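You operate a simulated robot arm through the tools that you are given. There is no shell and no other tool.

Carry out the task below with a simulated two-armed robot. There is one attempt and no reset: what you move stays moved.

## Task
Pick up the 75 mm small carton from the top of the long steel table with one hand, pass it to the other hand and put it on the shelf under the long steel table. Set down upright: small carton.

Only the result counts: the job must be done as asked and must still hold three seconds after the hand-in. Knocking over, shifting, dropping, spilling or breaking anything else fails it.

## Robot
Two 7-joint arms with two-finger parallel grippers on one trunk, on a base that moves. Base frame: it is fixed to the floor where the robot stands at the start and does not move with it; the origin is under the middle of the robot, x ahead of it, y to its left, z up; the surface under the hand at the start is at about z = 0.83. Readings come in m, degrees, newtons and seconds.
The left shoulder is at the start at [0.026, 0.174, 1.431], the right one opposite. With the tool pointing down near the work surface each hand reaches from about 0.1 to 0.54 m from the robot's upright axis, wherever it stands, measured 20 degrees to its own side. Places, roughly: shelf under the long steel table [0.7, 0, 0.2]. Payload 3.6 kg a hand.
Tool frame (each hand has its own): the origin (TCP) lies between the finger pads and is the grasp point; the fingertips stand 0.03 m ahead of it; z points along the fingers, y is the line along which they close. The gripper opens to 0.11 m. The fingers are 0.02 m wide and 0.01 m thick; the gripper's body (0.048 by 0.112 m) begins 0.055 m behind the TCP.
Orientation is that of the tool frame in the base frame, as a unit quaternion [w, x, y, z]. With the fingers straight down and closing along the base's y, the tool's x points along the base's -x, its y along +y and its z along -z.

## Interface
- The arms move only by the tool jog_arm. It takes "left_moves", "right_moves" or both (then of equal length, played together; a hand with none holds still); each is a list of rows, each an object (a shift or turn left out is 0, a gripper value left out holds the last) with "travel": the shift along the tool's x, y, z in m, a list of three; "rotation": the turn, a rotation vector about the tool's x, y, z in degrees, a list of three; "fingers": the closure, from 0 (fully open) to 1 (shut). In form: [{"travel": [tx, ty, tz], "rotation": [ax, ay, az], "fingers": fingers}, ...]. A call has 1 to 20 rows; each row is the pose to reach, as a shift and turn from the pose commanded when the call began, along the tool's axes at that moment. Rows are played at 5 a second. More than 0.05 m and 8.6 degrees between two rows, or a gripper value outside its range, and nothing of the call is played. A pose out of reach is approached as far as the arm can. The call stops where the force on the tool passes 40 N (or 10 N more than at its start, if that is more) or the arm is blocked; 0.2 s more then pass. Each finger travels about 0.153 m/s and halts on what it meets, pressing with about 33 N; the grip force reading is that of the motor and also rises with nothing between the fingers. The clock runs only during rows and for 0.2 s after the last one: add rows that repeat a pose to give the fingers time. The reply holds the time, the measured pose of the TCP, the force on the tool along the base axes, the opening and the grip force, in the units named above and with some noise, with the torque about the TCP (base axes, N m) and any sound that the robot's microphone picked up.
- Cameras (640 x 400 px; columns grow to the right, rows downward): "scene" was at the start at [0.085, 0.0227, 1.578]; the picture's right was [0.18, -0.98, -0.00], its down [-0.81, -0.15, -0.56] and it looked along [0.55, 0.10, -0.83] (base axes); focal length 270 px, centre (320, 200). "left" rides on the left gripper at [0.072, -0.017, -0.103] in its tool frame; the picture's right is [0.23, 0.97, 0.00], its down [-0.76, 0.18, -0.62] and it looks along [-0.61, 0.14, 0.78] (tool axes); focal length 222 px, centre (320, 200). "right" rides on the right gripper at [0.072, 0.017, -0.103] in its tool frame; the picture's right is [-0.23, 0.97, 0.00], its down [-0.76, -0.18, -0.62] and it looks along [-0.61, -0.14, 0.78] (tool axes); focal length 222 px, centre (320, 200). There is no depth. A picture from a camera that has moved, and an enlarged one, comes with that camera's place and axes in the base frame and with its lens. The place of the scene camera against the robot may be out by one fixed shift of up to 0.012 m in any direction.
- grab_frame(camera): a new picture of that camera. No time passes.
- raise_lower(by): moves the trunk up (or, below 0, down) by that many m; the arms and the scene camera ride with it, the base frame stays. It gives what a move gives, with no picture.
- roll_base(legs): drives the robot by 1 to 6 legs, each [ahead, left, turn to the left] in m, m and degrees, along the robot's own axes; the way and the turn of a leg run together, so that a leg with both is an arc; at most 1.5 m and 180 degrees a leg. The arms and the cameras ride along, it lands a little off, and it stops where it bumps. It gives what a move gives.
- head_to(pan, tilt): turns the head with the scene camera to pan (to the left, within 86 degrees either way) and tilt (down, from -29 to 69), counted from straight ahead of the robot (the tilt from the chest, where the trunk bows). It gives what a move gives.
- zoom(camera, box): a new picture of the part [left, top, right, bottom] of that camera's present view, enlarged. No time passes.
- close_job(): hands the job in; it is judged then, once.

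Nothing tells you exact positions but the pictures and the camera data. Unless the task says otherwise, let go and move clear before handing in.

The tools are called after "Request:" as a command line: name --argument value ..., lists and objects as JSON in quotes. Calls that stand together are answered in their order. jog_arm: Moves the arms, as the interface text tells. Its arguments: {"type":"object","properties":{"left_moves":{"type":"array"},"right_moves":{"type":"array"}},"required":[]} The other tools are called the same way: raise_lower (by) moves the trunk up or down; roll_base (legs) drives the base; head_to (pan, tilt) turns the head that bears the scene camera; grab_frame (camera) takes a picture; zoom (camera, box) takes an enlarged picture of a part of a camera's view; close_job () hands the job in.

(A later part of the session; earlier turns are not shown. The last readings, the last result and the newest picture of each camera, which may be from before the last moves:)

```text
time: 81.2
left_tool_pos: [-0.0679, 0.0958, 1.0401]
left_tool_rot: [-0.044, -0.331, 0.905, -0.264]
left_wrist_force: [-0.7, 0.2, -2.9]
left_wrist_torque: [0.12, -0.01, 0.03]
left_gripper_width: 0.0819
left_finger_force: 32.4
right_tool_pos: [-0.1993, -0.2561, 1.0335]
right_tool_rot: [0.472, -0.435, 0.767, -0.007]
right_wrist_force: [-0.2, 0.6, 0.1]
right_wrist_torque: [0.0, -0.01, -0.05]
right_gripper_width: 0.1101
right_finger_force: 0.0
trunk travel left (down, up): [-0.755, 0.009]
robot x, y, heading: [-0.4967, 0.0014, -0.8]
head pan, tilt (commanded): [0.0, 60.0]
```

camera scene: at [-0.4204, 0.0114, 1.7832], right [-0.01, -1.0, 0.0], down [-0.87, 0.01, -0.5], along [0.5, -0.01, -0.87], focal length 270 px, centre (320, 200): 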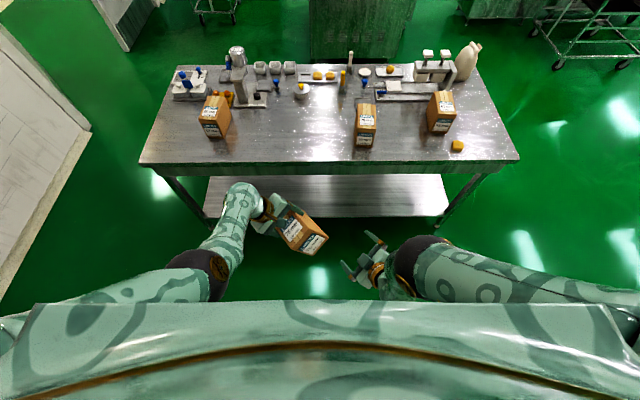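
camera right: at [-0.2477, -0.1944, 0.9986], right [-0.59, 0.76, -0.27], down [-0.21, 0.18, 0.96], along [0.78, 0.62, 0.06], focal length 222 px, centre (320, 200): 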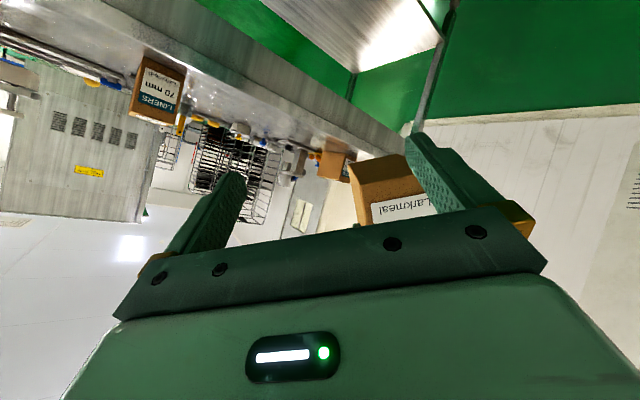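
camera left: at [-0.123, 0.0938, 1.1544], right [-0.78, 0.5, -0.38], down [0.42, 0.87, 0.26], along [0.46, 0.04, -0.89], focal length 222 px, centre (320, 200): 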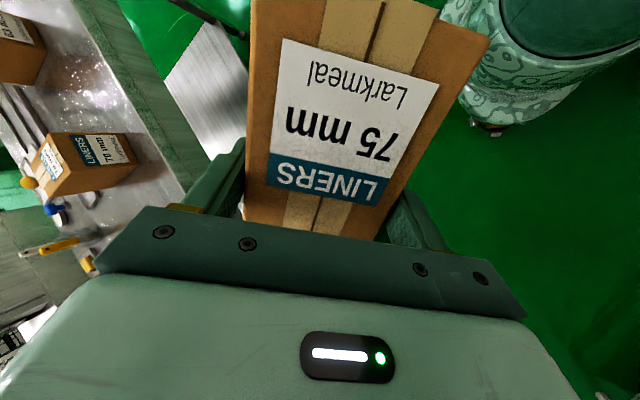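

Request:
jog_arm --left_moves '[{"travel": [0.026, -0.0165, -0.001]}, {"travel": [0.052, -0.033, -0.002]}, {"travel": [0.078, -0.0496, -0.003]}, {"travel": [0.104, -0.0661, -0.0043]}, {"travel": [0.104, -0.0661, -0.0043]}]'

Request:
grab_frame --camera "scene"

```text
time: 81.9
left_tool_pos: [0.0034, 0.1412, 1.1213]
left_tool_rot: [0.061, -0.342, 0.911, -0.221]
left_wrist_force: [0.4, 0.3, -3.6]
left_wrist_torque: [0.09, 0.04, 0.01]
left_gripper_width: 0.0821
left_finger_force: 33.2
right_tool_pos: [-0.198, -0.258, 1.0319]
right_tool_rot: [0.473, -0.434, 0.766, -0.009]
right_wrist_force: [0.3, -0.7, -0.5]
right_wrist_torque: [0.01, 0.01, 0.01]
right_gripper_width: 0.1101
right_finger_force: 0.1
trunk travel left (down, up): [-0.755, 0.009]
robot x, y, heading: [-0.4947, -0.0006, -0.8]
head pan, tilt (commanded): [0.0, 60.0]
stopped in row 3 (left hand): the arm was blocked; the commanded pose is now the measured one
```

```text
taken
camera scene: at [-0.42, 0.0109, 1.7832], right [-0.01, -1.0, 0.0], down [-0.87, 0.01, -0.5], along [0.5, 0.0, -0.87], focal length 270 px, centre (320, 200)
```

scene: 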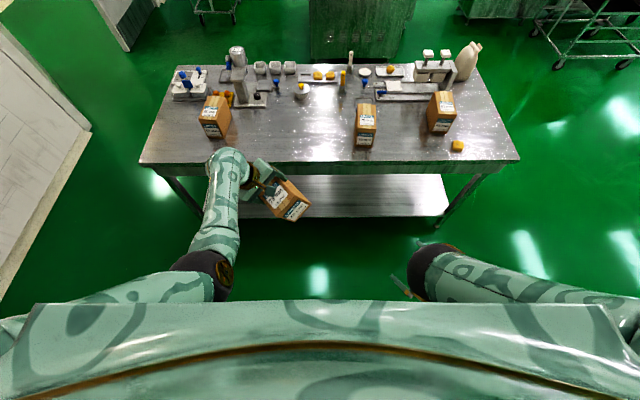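

The left arm folded into the chest again when raised, so it must stay low and extended. I'll return it to the good low pose with a bit more turn of the carton, which lets the right hand come in from a steeper, easier angle.

Request:
jog_arm --left_moves '[{"travel": [-0.0016, 0.0178, 0.0358]}, {"travel": [-0.0033, 0.0356, 0.0715]}, {"travel": [0.0229, 0.0323, 0.0746], "rotation": [-0.5, 3.09, -6.04]}, {"travel": [0.049, 0.029, 0.0778], "rotation": [-0.99, 6.18, -12.08]}, {"travel": [0.0752, 0.0258, 0.081], "rotation": [-1.49, 9.27, -18.12]}, {"travel": [0.1013, 0.0226, 0.0841], "rotation": [-1.98, 12.36, -24.16]}, {"travel": [0.1013, 0.0226, 0.0841], "rotation": [-1.98, 12.36, -24.16]}]'

Request:
grab_frame --camera "scene"

```text
time: 83.5
left_tool_pos: [-0.0652, 0.0628, 1.0397]
left_tool_rot: [-0.089, -0.502, 0.824, -0.247]
left_wrist_force: [0.5, -0.1, -3.7]
left_wrist_torque: [0.1, 0.02, 0.02]
left_gripper_width: 0.0816
left_finger_force: 32.9
right_tool_pos: [-0.1979, -0.2569, 1.0332]
right_tool_rot: [0.473, -0.434, 0.767, -0.009]
right_wrist_force: [-0.7, -0.2, -0.6]
right_wrist_torque: [-0.01, 0.0, 0.01]
right_gripper_width: 0.1101
right_finger_force: 0.1
trunk travel left (down, up): [-0.755, 0.009]
robot x, y, heading: [-0.496, 0.0045, -0.4]
head pan, tilt (commanded): [0.0, 60.0]
```

```text
taken
camera scene: at [-0.4201, 0.0118, 1.7832], right [-0.01, -1.0, 0.0], down [-0.87, 0.01, -0.5], along [0.5, 0.0, -0.87], focal length 270 px, centre (320, 200)
```

scene: 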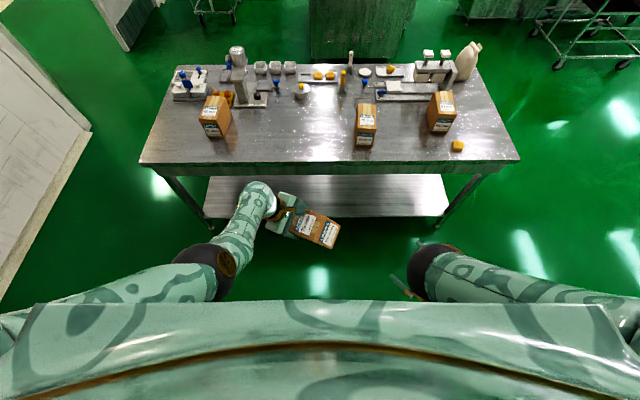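

The left hand holds the carton well at about (-0.065, 0.063, 1.04). Now the right hand swings to the steeper grasp angle and goes to a start point below-right of the label end.

Request:
jog_arm --right_moves '[{"travel": [-0.0071, 0.0008, 0.0345], "rotation": [-5.75, 5.19, -3.35]}, {"travel": [-0.0142, 0.0016, 0.0691], "rotation": [-11.49, 10.39, -6.7]}, {"travel": [-0.0213, 0.0024, 0.1036], "rotation": [-17.24, 15.58, -10.05]}, {"travel": [-0.0429, 0.0195, 0.1181], "rotation": [-17.24, 15.58, -10.05]}, {"travel": [-0.0644, 0.0366, 0.1326], "rotation": [-17.24, 15.58, -10.05]}, {"travel": [-0.086, 0.0537, 0.1471], "rotation": [-17.24, 15.58, -10.05]}, {"travel": [-0.1075, 0.0707, 0.1616], "rotation": [-17.24, 15.58, -10.05]}, {"travel": [-0.1075, 0.0707, 0.1616], "rotation": [-17.24, 15.58, -10.05]}]'

Request:
grab_frame --camera "scene"

Request:
grab_frame --camera "right"

```text
time: 85.3
left_tool_pos: [-0.0658, 0.0639, 1.0404]
left_tool_rot: [-0.089, -0.501, 0.825, -0.247]
left_wrist_force: [0.3, 0.6, -4.2]
left_wrist_torque: [0.14, -0.03, -0.03]
left_gripper_width: 0.0819
left_finger_force: 33.2
right_tool_pos: [-0.107, -0.0803, 0.9883]
right_tool_rot: [0.292, -0.559, 0.776, 0.004]
right_wrist_force: [-0.3, -0.2, -1.0]
right_wrist_torque: [0.01, 0.03, 0.02]
right_gripper_width: 0.1098
right_finger_force: 0.1
trunk travel left (down, up): [-0.755, 0.009]
robot x, y, heading: [-0.4955, 0.0033, -0.4]
head pan, tilt (commanded): [0.0, 60.0]
```

```text
taken
camera scene: at [-0.4203, 0.011, 1.7832], right [-0.01, -1.0, 0.0], down [-0.87, 0.01, -0.5], along [0.5, 0.0, -0.87], focal length 270 px, centre (320, 200)
```

scene: 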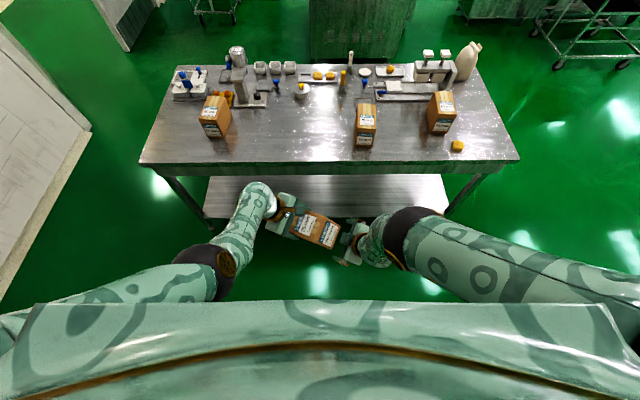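

```text
taken
camera right: at [-0.1821, -0.1702, 1.0371], right [-0.8, 0.56, -0.21], down [0.03, 0.39, 0.92], along [0.6, 0.73, -0.33], focal length 222 px, centre (320, 200)
```

right: 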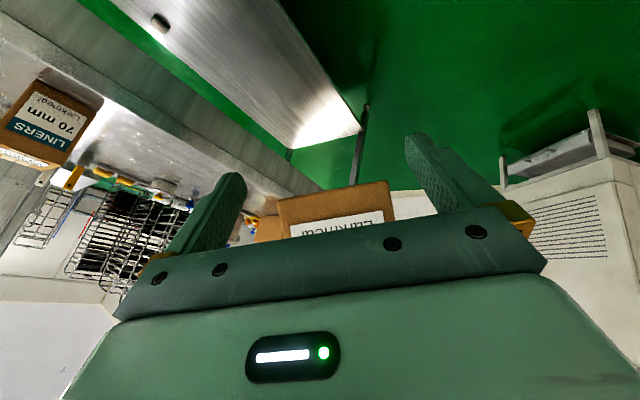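

The right hand is in place, and its camera shows the carton's end between the two fingers. I'll zoom to check the alignment before sliding in.

Request:
zoom --camera "right" --box '[160, 110, 520, 270]'

Request:
zoom --camera "scene" --box '[250, 170, 410, 280]'

```text
1.78 times, centred on (340, 190) of right
camera zoom: at [-0.1821, -0.1702, 1.0371], right [-0.8, 0.56, -0.21], down [0.03, 0.39, 0.92], along [0.6, 0.73, -0.33], focal length 395 px, centre (284, 218)
```

zoom: 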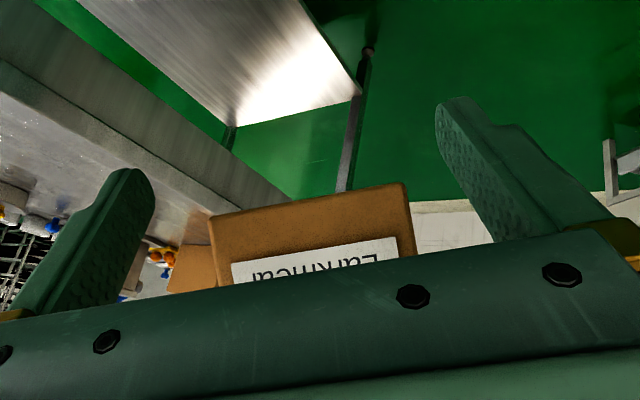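

```text
3.64 times, centred on (330, 225) of scene
camera zoom: at [-0.4203, 0.011, 1.7832], right [-0.01, -1.0, 0.0], down [-0.87, 0.01, -0.5], along [0.5, 0.0, -0.87], focal length 984 px, centre (284, 109)
```

zoom: 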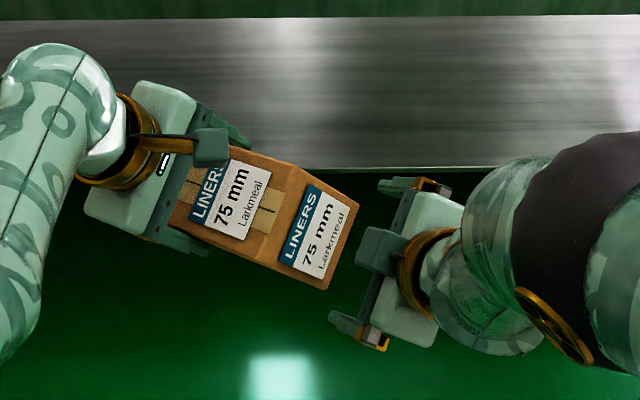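

Request:
zoom --camera "scene" --box '[325, 205, 385, 265]'

Request:
zoom --camera "scene" --box '[265, 185, 345, 245]'

Request:
grab_frame --camera "left"

```text
6.67 times, centred on (355, 235) of scene
camera zoom: at [-0.4203, 0.011, 1.7832], right [-0.01, -1.0, 0.0], down [-0.87, 0.01, -0.5], along [0.5, 0.0, -0.87], focal length 1803 px, centre (87, -33)
```

zoom: 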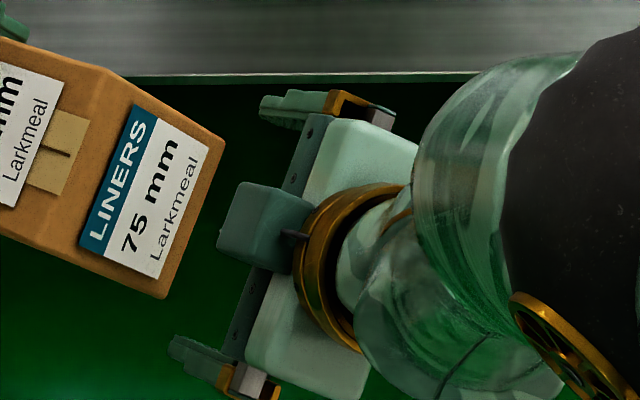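

```text
6.67 times, centred on (305, 215) of scene
camera zoom: at [-0.4203, 0.011, 1.7832], right [-0.01, -1.0, 0.0], down [-0.87, 0.01, -0.5], along [0.5, 0.0, -0.87], focal length 1803 px, centre (420, 100)
```

zoom: 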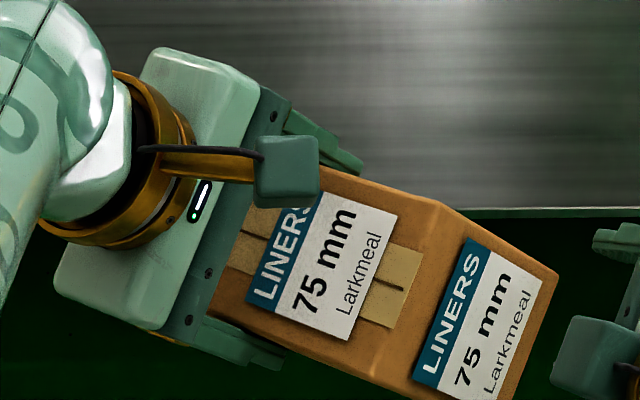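

```text
taken
camera left: at [-0.096, 0.0497, 1.1619], right [-0.96, 0.19, -0.22], down [0.15, 0.97, 0.18], along [0.25, 0.14, -0.96], focal length 222 px, centre (320, 200)
```

left: 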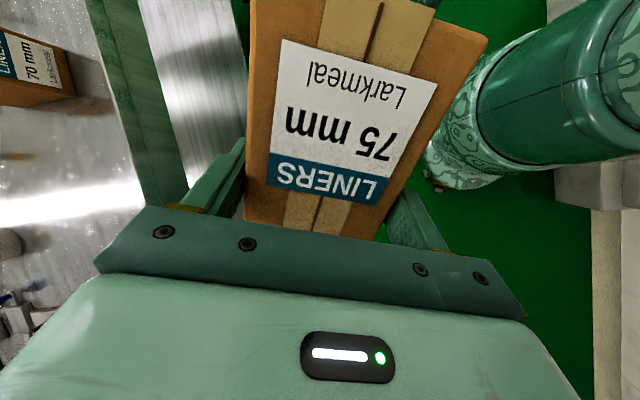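

There is a small housing on the back of the right gripper, so I'll aim the grasp a bit lower on the carton to stay clear of the left camera. Sliding the right hand in along the carton's side faces, half way first.

Request:
jog_arm --right_moves '[{"travel": [-0.012, 0.003, 0.0005]}, {"travel": [-0.024, 0.003, 0.001]}, {"travel": [-0.036, 0.003, 0.0015]}, {"travel": [-0.048, 0.003, 0.002]}, {"travel": [-0.048, 0.003, 0.002]}]'

Request:
grab_frame --camera "right"

Request:
zoom --camera "scene" --box '[265, 175, 385, 265]'

```text
time: 86.5
left_tool_pos: [-0.0653, 0.0648, 1.0387]
left_tool_rot: [-0.089, -0.502, 0.824, -0.246]
left_wrist_force: [0.2, 0.5, -2.8]
left_wrist_torque: [0.1, 0.02, -0.05]
left_gripper_width: 0.0818
left_finger_force: 33.0
right_tool_pos: [-0.1055, -0.0675, 0.991]
right_tool_rot: [0.293, -0.559, 0.776, 0.005]
right_wrist_force: [0.2, -0.3, 0.0]
right_wrist_torque: [0.02, 0.01, -0.02]
right_gripper_width: 0.1099
right_finger_force: 0.1
right hand out of reach, approached as far as the arm can: row 1, 2, 3, 4, 5
trunk travel left (down, up): [-0.755, 0.009]
robot x, y, heading: [-0.495, 0.0045, -0.2]
head pan, tilt (commanded): [0.0, 60.0]
```

```text
taken
camera right: at [-0.1806, -0.1587, 1.0388], right [-0.8, 0.56, -0.21], down [0.03, 0.38, 0.92], along [0.6, 0.73, -0.32], focal length 222 px, centre (320, 200)
```

right: 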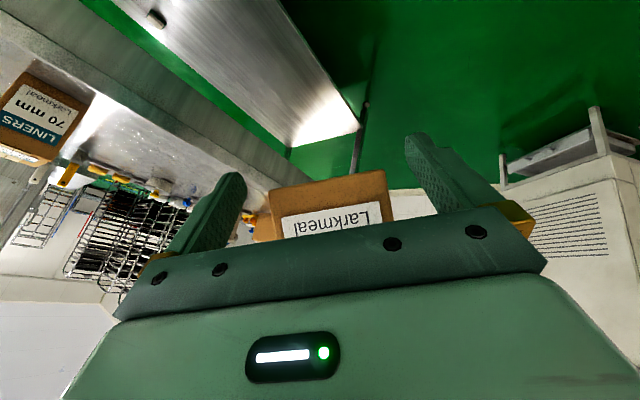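

```text
4.44 times, centred on (325, 220) of scene
camera zoom: at [-0.4203, 0.0112, 1.7832], right [-0.01, -1.0, 0.0], down [-0.87, 0.01, -0.5], along [0.5, 0.0, -0.87], focal length 1202 px, centre (298, 111)
```

zoom: 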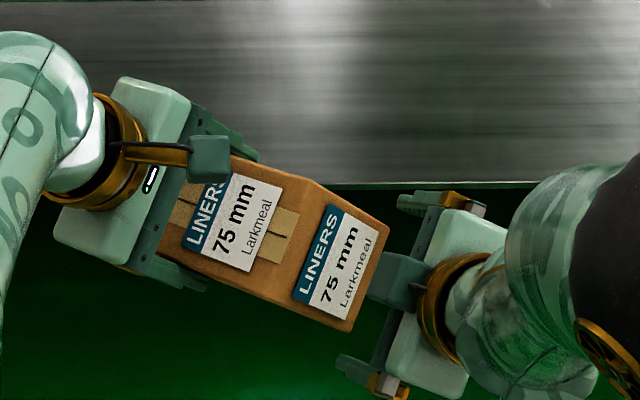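

The right arm reaches its limit about 6 cm short, so the carton must come further right. I'll back the right hand off first, then move the left hand right and slightly lower with a little more inward tilt.

Request:
jog_arm --right_moves '[{"travel": [0.0321, 0.0006, -0.015]}, {"travel": [0.0642, 0.0012, -0.03]}, {"travel": [0.0962, 0.0018, -0.045]}, {"travel": [0.1283, 0.0025, -0.06]}, {"travel": [0.1283, 0.0025, -0.06]}]'

Request:
jog_arm --left_moves '[{"travel": [0.0088, -0.0005, 0.0129], "rotation": [0, 2.5, 0]}, {"travel": [0.0176, -0.0011, 0.0258], "rotation": [0, 5, 0]}, {"travel": [0.0264, -0.0016, 0.0388], "rotation": [0, 7.5, 0]}, {"travel": [0.0352, -0.0022, 0.0517], "rotation": [0, 10, 0]}, {"travel": [0.0352, -0.0022, 0.0517], "rotation": [0, 10, 0]}]'

Request:
grab_frame --camera "scene"

```text
time: 87.7
left_tool_pos: [-0.0657, 0.0646, 1.0384]
left_tool_rot: [-0.09, -0.501, 0.825, -0.246]
left_wrist_force: [-1.0, 0.6, -3.5]
left_wrist_torque: [0.08, 0.02, 0.02]
left_gripper_width: 0.082
left_finger_force: 32.9
right_tool_pos: [-0.1472, -0.2051, 0.9904]
right_tool_rot: [0.298, -0.557, 0.775, -0.005]
right_wrist_force: [-0.3, -1.0, -0.1]
right_wrist_torque: [0.01, 0.0, 0.0]
right_gripper_width: 0.1099
right_finger_force: 0.1
trunk travel left (down, up): [-0.755, 0.009]
robot x, y, heading: [-0.4956, 0.0018, -0.3]
head pan, tilt (commanded): [0.0, 60.0]
```

```text
time: 88.9
left_tool_pos: [-0.0908, 0.0162, 1.0359]
left_tool_rot: [-0.158, -0.477, 0.815, -0.289]
left_wrist_force: [-0.7, -0.6, -3.7]
left_wrist_torque: [0.07, -0.02, 0.01]
left_gripper_width: 0.0818
left_finger_force: 32.3
left hand out of reach, approached as far as the arm can: row 2, 3, 4, 5
right_tool_pos: [-0.1528, -0.2095, 0.988]
right_tool_rot: [0.294, -0.558, 0.776, -0.005]
right_wrist_force: [0.3, 0.1, -0.6]
right_wrist_torque: [0.02, 0.0, 0.0]
right_gripper_width: 0.1098
right_finger_force: 0.0
trunk travel left (down, up): [-0.755, 0.009]
robot x, y, heading: [-0.4932, 0.0023, -0.6]
head pan, tilt (commanded): [0.0, 60.0]
```

```text
taken
camera scene: at [-0.4211, 0.0113, 1.7832], right [-0.01, -1.0, 0.0], down [-0.87, 0.01, -0.5], along [0.5, 0.0, -0.87], focal length 270 px, centre (320, 200)
```

scene: 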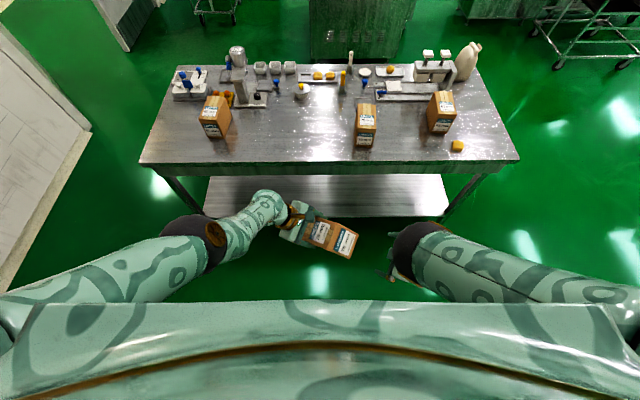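

The left hand got far enough right, with the carton now near the robot's middle. I'll bring the right hand to its start point just below-right of the carton's end.

Request:
jog_arm --right_moves '[{"travel": [-0.0243, 0.0053, 0.0058], "rotation": [-0.3, -0.73, 0.13]}, {"travel": [-0.0486, 0.0107, 0.0116], "rotation": [-0.6, -1.46, 0.27]}, {"travel": [-0.0729, 0.016, 0.0174], "rotation": [-0.87, -2.19, 0.4]}, {"travel": [-0.0729, 0.016, 0.0174], "rotation": [-0.87, -2.19, 0.4]}]'

Request:
grab_frame --camera "right"

Request:
zoom --camera "scene" --box '[265, 185, 425, 295]'

```text
time: 89.9
left_tool_pos: [-0.0913, 0.0154, 1.0357]
left_tool_rot: [-0.158, -0.476, 0.816, -0.288]
left_wrist_force: [0.1, 0.1, -3.5]
left_wrist_torque: [0.14, -0.01, -0.03]
left_gripper_width: 0.0816
left_finger_force: 32.6
right_tool_pos: [-0.1526, -0.1234, 0.9977]
right_tool_rot: [0.303, -0.56, 0.771, 0.025]
right_wrist_force: [-0.3, -1.0, 0.8]
right_wrist_torque: [0.0, 0.03, -0.02]
right_gripper_width: 0.1099
right_finger_force: 0.1
trunk travel left (down, up): [-0.755, 0.009]
robot x, y, heading: [-0.4991, 0.002, -0.4]
head pan, tilt (commanded): [0.0, 60.0]
```

```text
taken
camera right: at [-0.2259, -0.2165, 1.0414], right [-0.81, 0.56, -0.18], down [0.03, 0.34, 0.94], along [0.58, 0.76, -0.29], focal length 222 px, centre (320, 200)
```

right: 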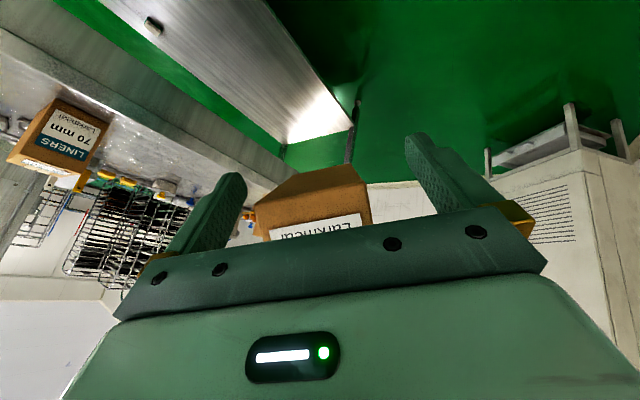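

```text
3.64 times, centred on (345, 240) of scene
camera zoom: at [-0.4206, 0.0101, 1.7832], right [-0.01, -1.0, 0.0], down [-0.87, 0.01, -0.5], along [0.5, 0.0, -0.87], focal length 984 px, centre (229, 54)
```

zoom: 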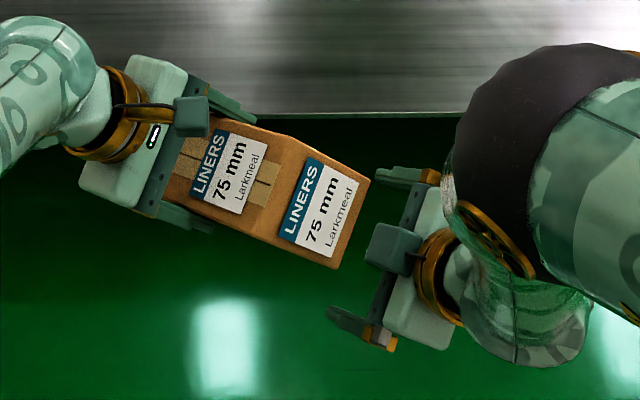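

Request:
jog_arm --right_moves '[{"travel": [-0.01, -0.007, 0.002]}, {"travel": [-0.02, -0.0132, 0.004]}, {"travel": [-0.02, -0.0132, 0.004]}, {"travel": [-0.02, -0.0132, 0.004]}]'

Request:
grab_frame --camera "right"

```text
time: 90.9
left_tool_pos: [-0.0925, 0.0161, 1.035]
left_tool_rot: [-0.159, -0.477, 0.815, -0.289]
left_wrist_force: [0.5, -0.8, -3.2]
left_wrist_torque: [0.17, 0.0, 0.03]
left_gripper_width: 0.0817
left_finger_force: 33.1
right_tool_pos: [-0.1326, -0.1105, 1.0053]
right_tool_rot: [0.304, -0.559, 0.771, 0.024]
right_wrist_force: [0.2, 0.1, 0.3]
right_wrist_torque: [-0.02, 0.05, 0.0]
right_gripper_width: 0.11
right_finger_force: 0.0
right hand out of reach, approached as far as the arm can: row 2, 3, 4
trunk travel left (down, up): [-0.755, 0.009]
robot x, y, heading: [-0.4962, 0.0002, -0.3]
head pan, tilt (commanded): [0.0, 60.0]
```

```text
taken
camera right: at [-0.207, -0.2047, 1.0489], right [-0.81, 0.56, -0.18], down [0.03, 0.34, 0.94], along [0.58, 0.76, -0.29], focal length 222 px, centre (320, 200)
```

right: 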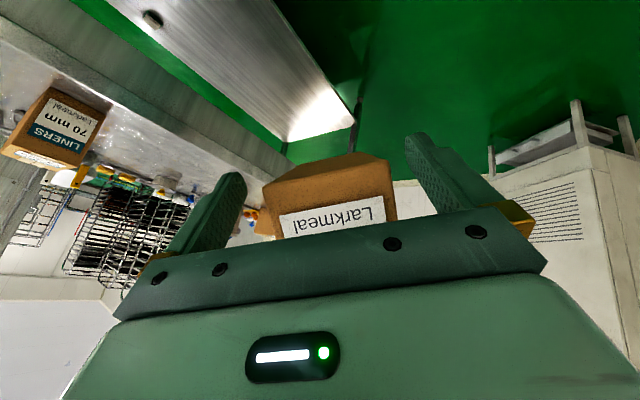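

The right hand hits its limit again as it goes left; pointing it more inward should swing its elbow out and extend its reach. I'll retilt the right hand by about 12° at the start point and then try the approach.

Request:
jog_arm --right_moves '[{"travel": [0.0114, 0.0011, 0.0036], "rotation": [0.42, -4.1, -0.1]}, {"travel": [0.0227, 0.0021, 0.0073], "rotation": [0.85, -8.2, -0.2]}, {"travel": [0.0341, 0.0032, 0.0109], "rotation": [1.27, -12.3, -0.29]}, {"travel": [0.0341, 0.0032, 0.0109], "rotation": [1.27, -12.3, -0.29]}]'

Request:
grab_frame --camera "right"

Request:
grab_frame --camera "scene"

```text
time: 91.9
left_tool_pos: [-0.0911, 0.0166, 1.0345]
left_tool_rot: [-0.159, -0.478, 0.814, -0.289]
left_wrist_force: [1.0, 0.8, -2.3]
left_wrist_torque: [0.12, 0.0, 0.03]
left_gripper_width: 0.0817
left_finger_force: 32.4
right_tool_pos: [-0.1377, -0.1345, 0.9802]
right_tool_rot: [0.389, -0.553, 0.733, 0.076]
right_wrist_force: [-0.6, 0.1, -0.4]
right_wrist_torque: [0.03, -0.03, -0.01]
right_gripper_width: 0.1097
right_finger_force: 0.2
trunk travel left (down, up): [-0.755, 0.009]
robot x, y, heading: [-0.4953, 0.0018, -0.4]
head pan, tilt (commanded): [0.0, 60.0]
```

```text
taken
camera right: at [-0.2094, -0.2385, 0.9981], right [-0.83, 0.54, -0.16], down [-0.09, 0.17, 0.98], along [0.56, 0.82, -0.09], focal length 222 px, centre (320, 200)
```

right: 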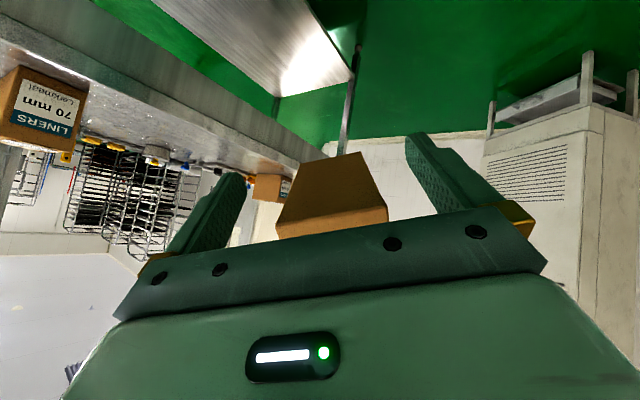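

```text
taken
camera scene: at [-0.4203, 0.0118, 1.7832], right [-0.01, -1.0, 0.0], down [-0.87, 0.01, -0.5], along [0.5, 0.0, -0.87], focal length 270 px, centre (320, 200)
```

scene: 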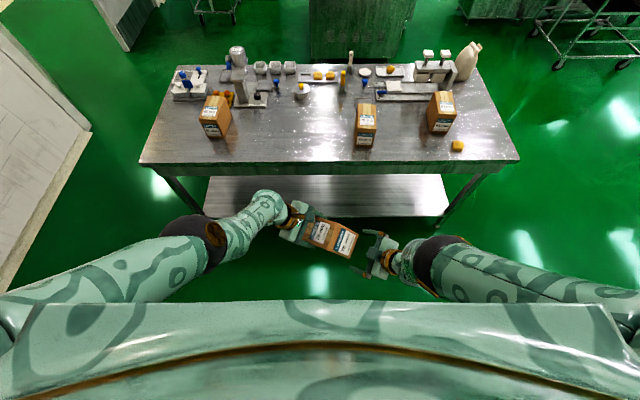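

Now the right arm moved freely and its fingers straddle the carton's end squarely. Sliding in toward the grasp point, first half.

Request:
jog_arm --right_moves '[{"travel": [-0.012, 0, 0.004]}, {"travel": [-0.024, 0, 0.008]}, {"travel": [-0.036, 0, 0.0125]}, {"travel": [-0.048, -0.0005, 0.017]}, {"travel": [-0.048, -0.0005, 0.017]}]'

Request:
grab_frame --camera "right"

Request:
zoom --camera "scene" --box '[265, 185, 425, 295]'

```text
time: 93.3
left_tool_pos: [-0.0908, 0.0156, 1.0356]
left_tool_rot: [-0.157, -0.478, 0.814, -0.29]
left_wrist_force: [4.9, -4.2, -1.6]
left_wrist_torque: [-0.34, -0.21, 0.65]
left_gripper_width: 0.0817
left_finger_force: 33.3
right_tool_pos: [-0.1184, -0.1188, 0.997]
right_tool_rot: [0.385, -0.549, 0.74, 0.057]
right_wrist_force: [-4.2, 3.5, -1.3]
right_wrist_torque: [0.08, 0.04, 0.04]
right_gripper_width: 0.11
right_finger_force: 0.1
trunk travel left (down, up): [-0.755, 0.009]
robot x, y, heading: [-0.4957, 0.0011, -0.7]
head pan, tilt (commanded): [0.0, 60.0]
stopped in row 5 (right hand): the arm was blocked; the commanded pose is now the measured one
```

```text
taken
camera right: at [-0.1918, -0.2195, 1.0178], right [-0.81, 0.56, -0.19], down [-0.09, 0.2, 0.98], along [0.58, 0.81, -0.12], focal length 222 px, centre (320, 200)
```

right: 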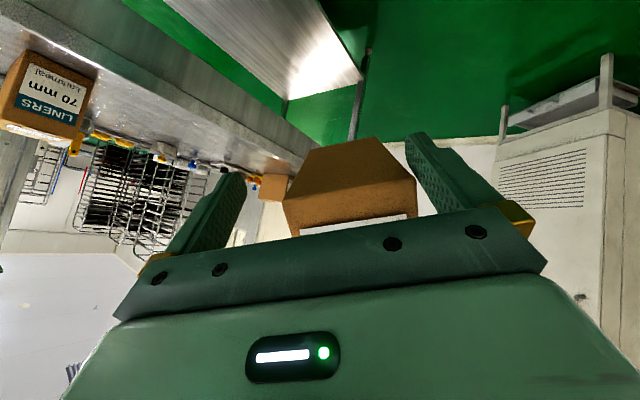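

```text
3.64 times, centred on (345, 240) of scene
camera zoom: at [-0.4203, 0.0111, 1.7832], right [-0.01, -1.0, 0.0], down [-0.87, 0.01, -0.5], along [0.5, 0.0, -0.87], focal length 984 px, centre (229, 54)
```

zoom: 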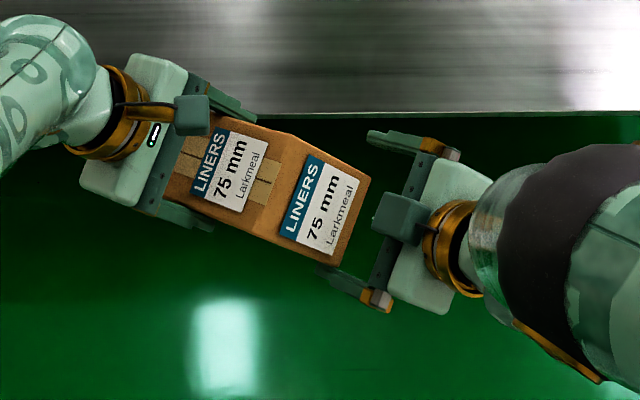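

The right hand drifted sideways and one finger now lightly touches the carton (about 5 N). I'll back it out along the way it came and look at the arm posture.

Request:
jog_arm --right_moves '[{"travel": [0.005, 0.012, -0.002]}, {"travel": [0.02, 0.014, -0.008]}, {"travel": [0.04, 0.014, -0.016]}, {"travel": [0.055, 0.014, -0.02]}, {"travel": [0.055, 0.014, -0.02]}]'

Request:
grab_frame --camera "scene"

Request:
grab_frame --camera "left"

```text
time: 94.5
left_tool_pos: [-0.0921, 0.017, 1.0354]
left_tool_rot: [-0.159, -0.477, 0.815, -0.289]
left_wrist_force: [-0.5, 0.5, -3.6]
left_wrist_torque: [0.08, 0.02, 0.0]
left_gripper_width: 0.0817
left_finger_force: 33.0
right_tool_pos: [-0.1471, -0.1617, 0.9697]
right_tool_rot: [0.384, -0.55, 0.739, 0.059]
right_wrist_force: [0.1, -0.2, -0.6]
right_wrist_torque: [-0.02, 0.0, -0.02]
right_gripper_width: 0.1102
right_finger_force: 0.0
trunk travel left (down, up): [-0.755, 0.009]
robot x, y, heading: [-0.4963, 0.0026, -0.4]
head pan, tilt (commanded): [0.0, 60.0]
```

```text
taken
camera scene: at [-0.4204, 0.0116, 1.7832], right [-0.01, -1.0, 0.0], down [-0.87, 0.01, -0.5], along [0.5, 0.0, -0.87], focal length 270 px, centre (320, 200)
```

scene: 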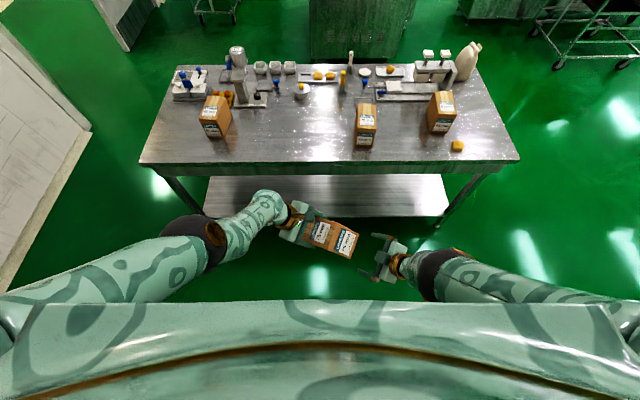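

```text
taken
camera left: at [-0.1143, 0.0232, 1.1597], right [-0.96, 0.21, -0.19], down [0.21, 0.98, 0.02], along [0.19, -0.02, -0.98], focal length 222 px, centre (320, 200)
```

left: 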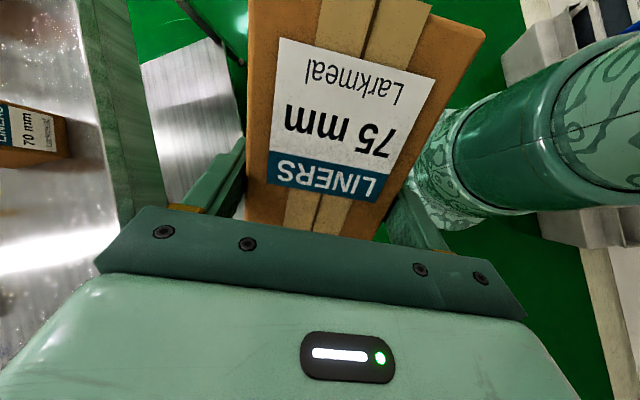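

I'll try a straighter approach instead: the right hand pointing directly along the carton's long axis, which keeps its wrist in front of its own shoulder. First back away and up to a point 10 cm in front of the carton's label end.

Request:
jog_arm --right_moves '[{"travel": [0.0042, -0.0003, -0.017], "rotation": [-0.59, -6.9, 0.1]}, {"travel": [0.0083, -0.0007, -0.0339], "rotation": [-1.17, -13.8, 0.2]}, {"travel": [-0.02, -0.0013, -0.0399], "rotation": [-1.17, -13.8, 0.2]}, {"travel": [-0.0484, -0.0019, -0.0458], "rotation": [-1.17, -13.8, 0.2]}, {"travel": [-0.0767, -0.0025, -0.0518], "rotation": [-1.17, -13.8, 0.2]}, {"travel": [-0.105, -0.0031, -0.0577], "rotation": [-1.17, -13.8, 0.2]}, {"travel": [-0.105, -0.0031, -0.0577], "rotation": [-1.17, -13.8, 0.2]}]'

Request:
grab_frame --camera "right"

Request:
grab_frame --camera "scene"

```text
time: 96.1
left_tool_pos: [-0.0916, 0.0142, 1.0342]
left_tool_rot: [-0.158, -0.477, 0.815, -0.288]
left_wrist_force: [0.3, -0.5, -3.7]
left_wrist_torque: [0.12, 0.02, 0.0]
left_gripper_width: 0.082
left_finger_force: 33.0
right_tool_pos: [-0.1647, -0.1141, 1.0773]
right_tool_rot: [0.465, -0.541, 0.688, 0.134]
right_wrist_force: [0.7, 0.4, -0.3]
right_wrist_torque: [-0.01, -0.01, 0.01]
right_gripper_width: 0.1102
right_finger_force: 0.1
trunk travel left (down, up): [-0.755, 0.009]
robot x, y, heading: [-0.4969, 0.0012, -0.3]
head pan, tilt (commanded): [0.0, 60.0]
```

```text
taken
camera right: at [-0.2282, -0.2223, 1.0709], right [-0.85, 0.51, -0.13], down [-0.17, -0.02, 0.99], along [0.5, 0.86, 0.11], focal length 222 px, centre (320, 200)
```

right: 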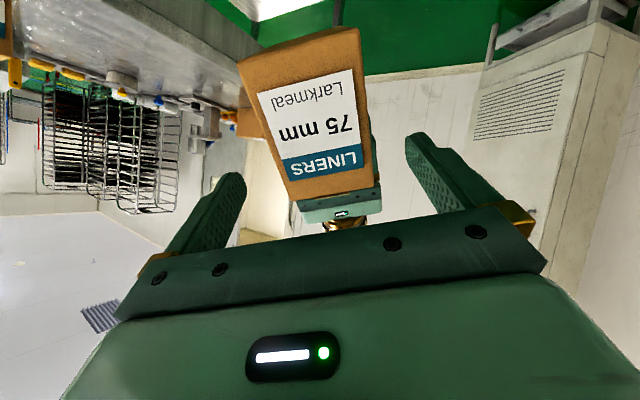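

```text
taken
camera scene: at [-0.4212, 0.0082, 1.7832], right [-0.01, -1.0, 0.0], down [-0.87, 0.01, -0.5], along [0.5, 0.0, -0.87], focal length 270 px, centre (320, 200)
```

scene: 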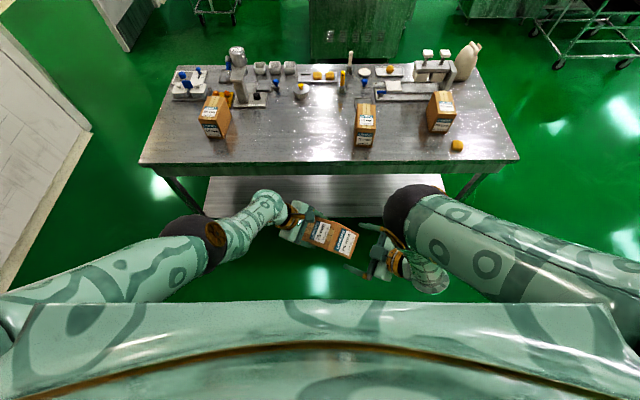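

The right hand reached the pre-grasp pose exactly; its camera shows the label end centred between the fingers within a millimetre or so. Moving straight forward along the finger direction, first 5 cm.

Request:
jog_arm --right_moves '[{"travel": [0, 0, 0.0125]}, {"travel": [0, 0, 0.025]}, {"travel": [0, 0, 0.0375]}, {"travel": [0, 0, 0.05]}, {"travel": [0, 0, 0.05]}]'

Request:
grab_frame --camera "right"

```text
time: 97.3
left_tool_pos: [-0.0916, 0.0154, 1.0345]
left_tool_rot: [-0.157, -0.477, 0.815, -0.289]
left_wrist_force: [-0.5, -0.9, -3.0]
left_wrist_torque: [0.14, -0.02, -0.03]
left_gripper_width: 0.0817
left_finger_force: 33.7
right_tool_pos: [-0.1394, -0.0777, 1.0521]
right_tool_rot: [0.465, -0.541, 0.688, 0.132]
right_wrist_force: [0.8, -0.1, -0.3]
right_wrist_torque: [0.01, 0.01, 0.0]
right_gripper_width: 0.1099
right_finger_force: 0.0
trunk travel left (down, up): [-0.755, 0.009]
robot x, y, heading: [-0.493, 0.0002, -0.5]
head pan, tilt (commanded): [0.0, 60.0]
```

```text
taken
camera right: at [-0.2038, -0.187, 1.0446], right [-0.85, 0.51, -0.13], down [-0.17, -0.02, 0.99], along [0.5, 0.86, 0.11], focal length 222 px, centre (320, 200)
```

right: 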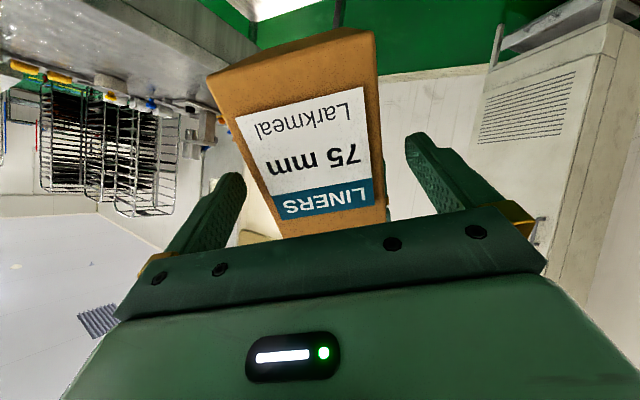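

Tracking is accurate and no contact. Continuing the last 5 cm so the fingers straddle the carton.

Request:
jog_arm --right_moves '[{"travel": [0, 0, 0.011]}, {"travel": [0, 0, 0.022]}, {"travel": [0, 0, 0.033]}, {"travel": [0, 0, 0.043]}, {"travel": [0, 0, 0.052]}, {"travel": [0, 0, 0.052]}]'

Request:
grab_frame --camera "right"

Request:
zoom --camera "scene" --box '[265, 175, 425, 285]'

```text
time: 98.7
left_tool_pos: [-0.0923, 0.0155, 1.0358]
left_tool_rot: [-0.159, -0.477, 0.815, -0.289]
left_wrist_force: [-0.7, 0.6, -3.1]
left_wrist_torque: [0.12, -0.01, 0.01]
left_gripper_width: 0.0816
left_finger_force: 33.0
right_tool_pos: [-0.1122, -0.042, 1.0243]
right_tool_rot: [0.465, -0.541, 0.688, 0.132]
right_wrist_force: [0.4, 0.8, -0.4]
right_wrist_torque: [-0.03, -0.02, 0.01]
right_gripper_width: 0.1099
right_finger_force: 0.0
trunk travel left (down, up): [-0.755, 0.009]
robot x, y, heading: [-0.4992, 0.0009, -0.6]
head pan, tilt (commanded): [0.0, 60.0]
```

```text
taken
camera right: at [-0.1772, -0.151, 1.0175], right [-0.85, 0.51, -0.13], down [-0.17, -0.02, 0.99], along [0.5, 0.86, 0.1], focal length 222 px, centre (320, 200)
```

right: 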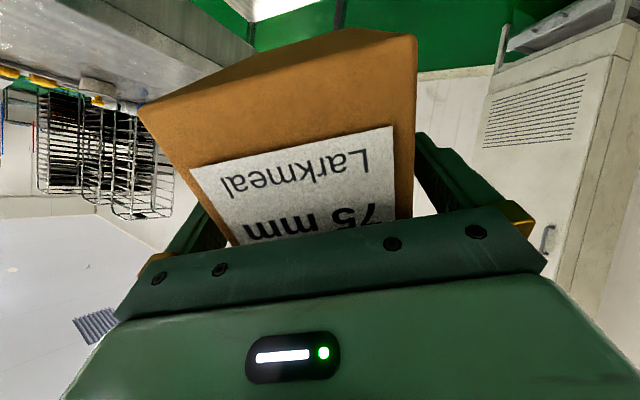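

```text
3.64 times, centred on (345, 230) of scene
camera zoom: at [-0.4203, 0.0113, 1.7832], right [-0.01, -1.0, 0.0], down [-0.87, 0.01, -0.5], along [0.5, 0.0, -0.87], focal length 984 px, centre (229, 91)
```

zoom: 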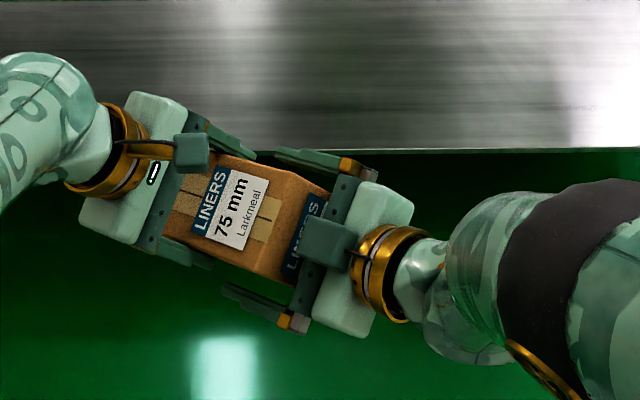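

The right fingers are on both sides of the carton's end, with the left hand still holding it. Closing the right gripper.

Request:
jog_arm --right_moves '[{"fingers": 0.1}, {"fingers": 0.18}, {"fingers": 0.24}, {"fingers": 1.0}, {"fingers": 1.0}, {"fingers": 1.0}]'

Request:
grab_frame --camera "right"

```text
time: 100.1
left_tool_pos: [-0.0918, 0.0163, 1.034]
left_tool_rot: [-0.158, -0.477, 0.815, -0.288]
left_wrist_force: [-3.8, 2.8, -2.4]
left_wrist_torque: [0.2, -0.5, -0.85]
left_gripper_width: 0.0817
left_finger_force: 33.1
right_tool_pos: [-0.1139, -0.041, 1.0235]
right_tool_rot: [0.465, -0.541, 0.688, 0.133]
right_wrist_force: [3.9, -2.6, 1.2]
right_wrist_torque: [-0.08, 0.54, 0.61]
right_gripper_width: 0.082
right_finger_force: 33.0
trunk travel left (down, up): [-0.755, 0.009]
robot x, y, heading: [-0.4954, 0.0038, -0.7]
head pan, tilt (commanded): [0.0, 60.0]
```

```text
taken
camera right: at [-0.1771, -0.1511, 1.0176], right [-0.85, 0.51, -0.13], down [-0.17, -0.02, 0.99], along [0.5, 0.86, 0.1], focal length 222 px, centre (320, 200)
```

right: 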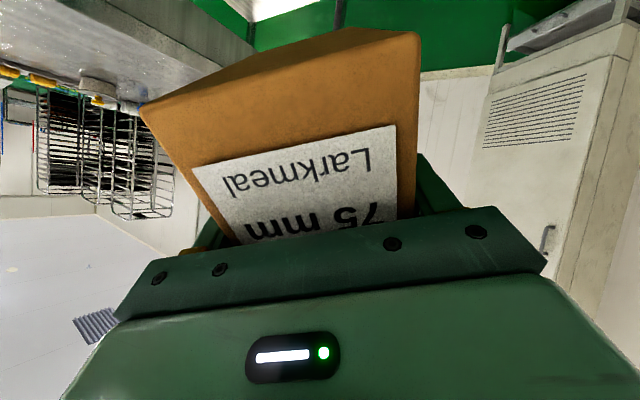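

Both hands hold the carton now (82 mm, 33 N each). Opening the left gripper and checking that the right hand carries it.

Request:
jog_arm --left_moves '[{"fingers": 0.2}, {"fingers": 0.1}, {"fingers": 0.0}, {"fingers": 0.0}]'

Request:
zoom --camera "scene" --box '[265, 175, 425, 285]'

Request:
grab_frame --camera "left"

```text
time: 101.1
left_tool_pos: [-0.0907, 0.0161, 1.0344]
left_tool_rot: [-0.159, -0.477, 0.814, -0.289]
left_wrist_force: [-0.6, -0.9, -0.2]
left_wrist_torque: [-0.03, -0.03, -0.01]
left_gripper_width: 0.11
left_finger_force: 0.0
right_tool_pos: [-0.1137, -0.0427, 1.0242]
right_tool_rot: [0.465, -0.541, 0.688, 0.133]
right_wrist_force: [-0.9, -0.8, 0.7]
right_wrist_torque: [-0.07, 0.07, 0.0]
right_gripper_width: 0.0821
right_finger_force: 32.9
trunk travel left (down, up): [-0.755, 0.009]
robot x, y, heading: [-0.4937, 0.0024, -0.4]
head pan, tilt (commanded): [0.0, 60.0]
```

```text
3.64 times, centred on (345, 230) of scene
camera zoom: at [-0.4203, 0.0113, 1.7832], right [-0.01, -1.0, 0.0], down [-0.87, 0.01, -0.5], along [0.5, 0.0, -0.87], focal length 984 px, centre (229, 91)
```

zoom: 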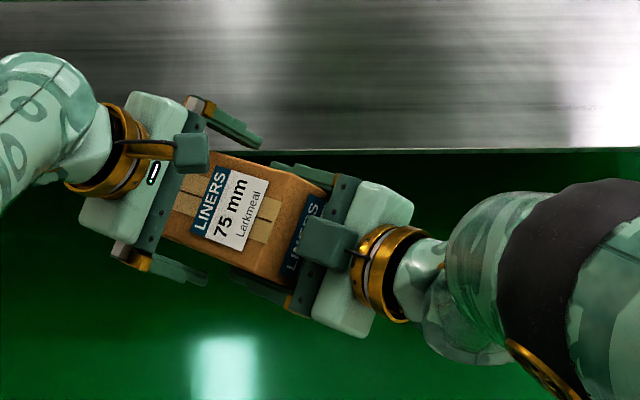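

```text
taken
camera left: at [-0.1143, 0.0229, 1.1597], right [-0.96, 0.21, -0.19], down [0.21, 0.98, 0.02], along [0.19, -0.02, -0.98], focal length 222 px, centre (320, 200)
```

left: 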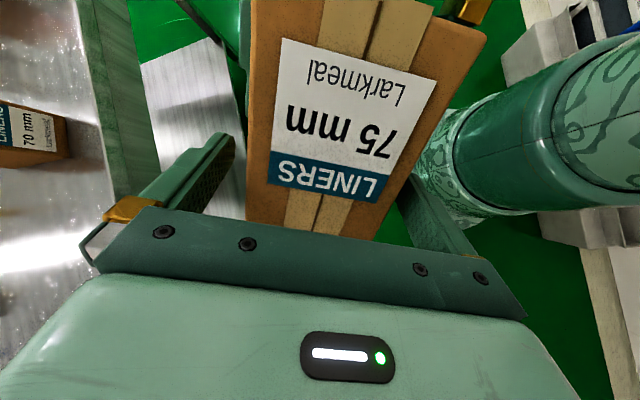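

The left gripper is open and the carton stays in the right hand. Now I withdraw the left hand straight back along its finger direction.

Request:
jog_arm --left_moves '[{"travel": [0, 0, -0.015]}, {"travel": [0, 0, -0.03]}, {"travel": [0, 0, -0.045]}, {"travel": [0, 0, -0.06]}, {"travel": [0, 0, -0.06]}]'

Request:
zoom --camera "scene" --box '[245, 165, 425, 285]'

```text
time: 102.5
left_tool_pos: [-0.0301, 0.1268, 1.1094]
left_tool_rot: [-0.087, -0.489, 0.823, -0.277]
left_wrist_force: [-0.3, 0.7, 0.6]
left_wrist_torque: [-0.01, -0.04, 0.02]
left_gripper_width: 0.11
left_finger_force: 0.1
right_tool_pos: [-0.1131, -0.0417, 1.0238]
right_tool_rot: [0.464, -0.541, 0.689, 0.133]
right_wrist_force: [0.0, 0.0, -3.5]
right_wrist_torque: [-0.07, 0.02, 0.0]
right_gripper_width: 0.0822
right_finger_force: 33.3
trunk travel left (down, up): [-0.755, 0.009]
robot x, y, heading: [-0.4966, 0.0047, -0.6]
head pan, tilt (commanded): [0.0, 60.0]
stopped in row 5 (left hand): the arm was blocked; the commanded pose is now the measured one
```

```text
3.33 times, centred on (335, 225) of scene
camera zoom: at [-0.4205, 0.0113, 1.7832], right [-0.01, -1.0, 0.0], down [-0.87, 0.01, -0.5], along [0.5, 0.0, -0.87], focal length 902 px, centre (270, 117)
```

zoom: 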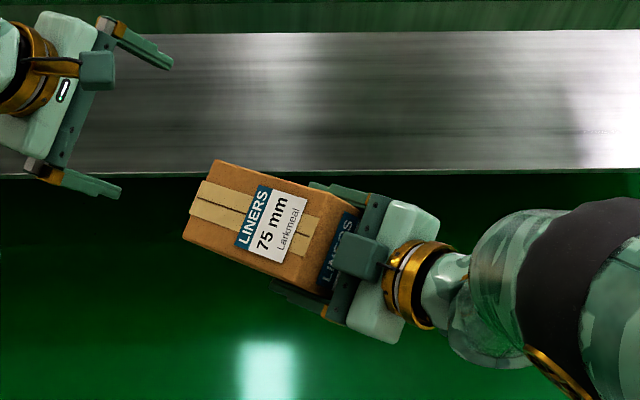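

The right hand alone now carries the carton (3.5 N), held square. I'll move the left arm away to its own side and down, then check how the carton sits in the right hand.

Request:
jog_arm --left_moves '[{"travel": [-0.0279, 0.0256, -0.0052]}, {"travel": [-0.0558, 0.0512, -0.0104], "rotation": [-4.25, -2.45, 5.05]}, {"travel": [-0.0837, 0.0768, -0.0157], "rotation": [-9.35, -5.4, 11.1]}, {"travel": [-0.1115, 0.1023, -0.0209], "rotation": [-14.45, -8.3, 17.15]}, {"travel": [-0.1394, 0.1279, -0.0261], "rotation": [-19.55, -11.25, 23.2]}, {"travel": [-0.1673, 0.1535, -0.0313], "rotation": [-24.65, -14.2, 29.25]}, {"travel": [-0.1673, 0.1535, -0.0313], "rotation": [-29.74, -17.13, 35.34]}, {"travel": [-0.1673, 0.1535, -0.0313], "rotation": [-29.74, -17.13, 35.34]}]'

Request:
grab_frame --camera "scene"

Request:
grab_frame --camera "right"

```text
time: 104.3
left_tool_pos: [-0.0832, 0.3208, 1.0081]
left_tool_rot: [-0.003, -0.215, 0.977, -0.003]
left_wrist_force: [0.4, 0.0, -0.3]
left_wrist_torque: [0.01, 0.02, 0.03]
left_gripper_width: 0.11
left_finger_force: 0.1
right_tool_pos: [-0.1129, -0.0418, 1.0238]
right_tool_rot: [0.465, -0.542, 0.688, 0.133]
right_wrist_force: [-0.1, 0.3, -2.7]
right_wrist_torque: [-0.04, 0.08, 0.02]
right_gripper_width: 0.0822
right_finger_force: 33.3
trunk travel left (down, up): [-0.755, 0.009]
robot x, y, heading: [-0.4924, 0.0008, -0.2]
head pan, tilt (commanded): [0.0, 60.0]
```

```text
taken
camera scene: at [-0.4202, 0.0116, 1.7832], right [-0.01, -1.0, 0.0], down [-0.87, 0.01, -0.5], along [0.5, 0.0, -0.87], focal length 270 px, centre (320, 200)
```

scene: 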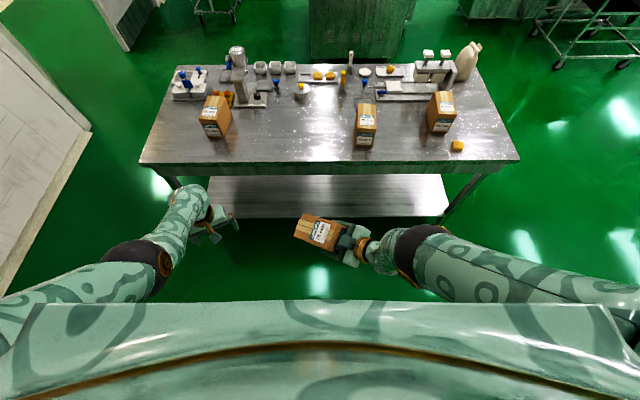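

```text
taken
camera right: at [-0.1773, -0.1508, 1.0175], right [-0.85, 0.51, -0.13], down [-0.17, -0.02, 0.99], along [0.5, 0.86, 0.1], focal length 222 px, centre (320, 200)
```

right: 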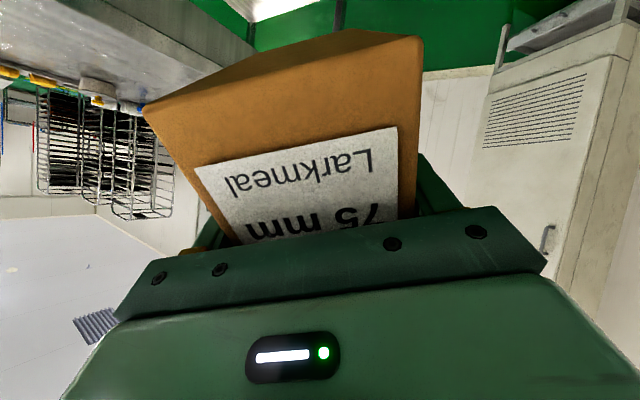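

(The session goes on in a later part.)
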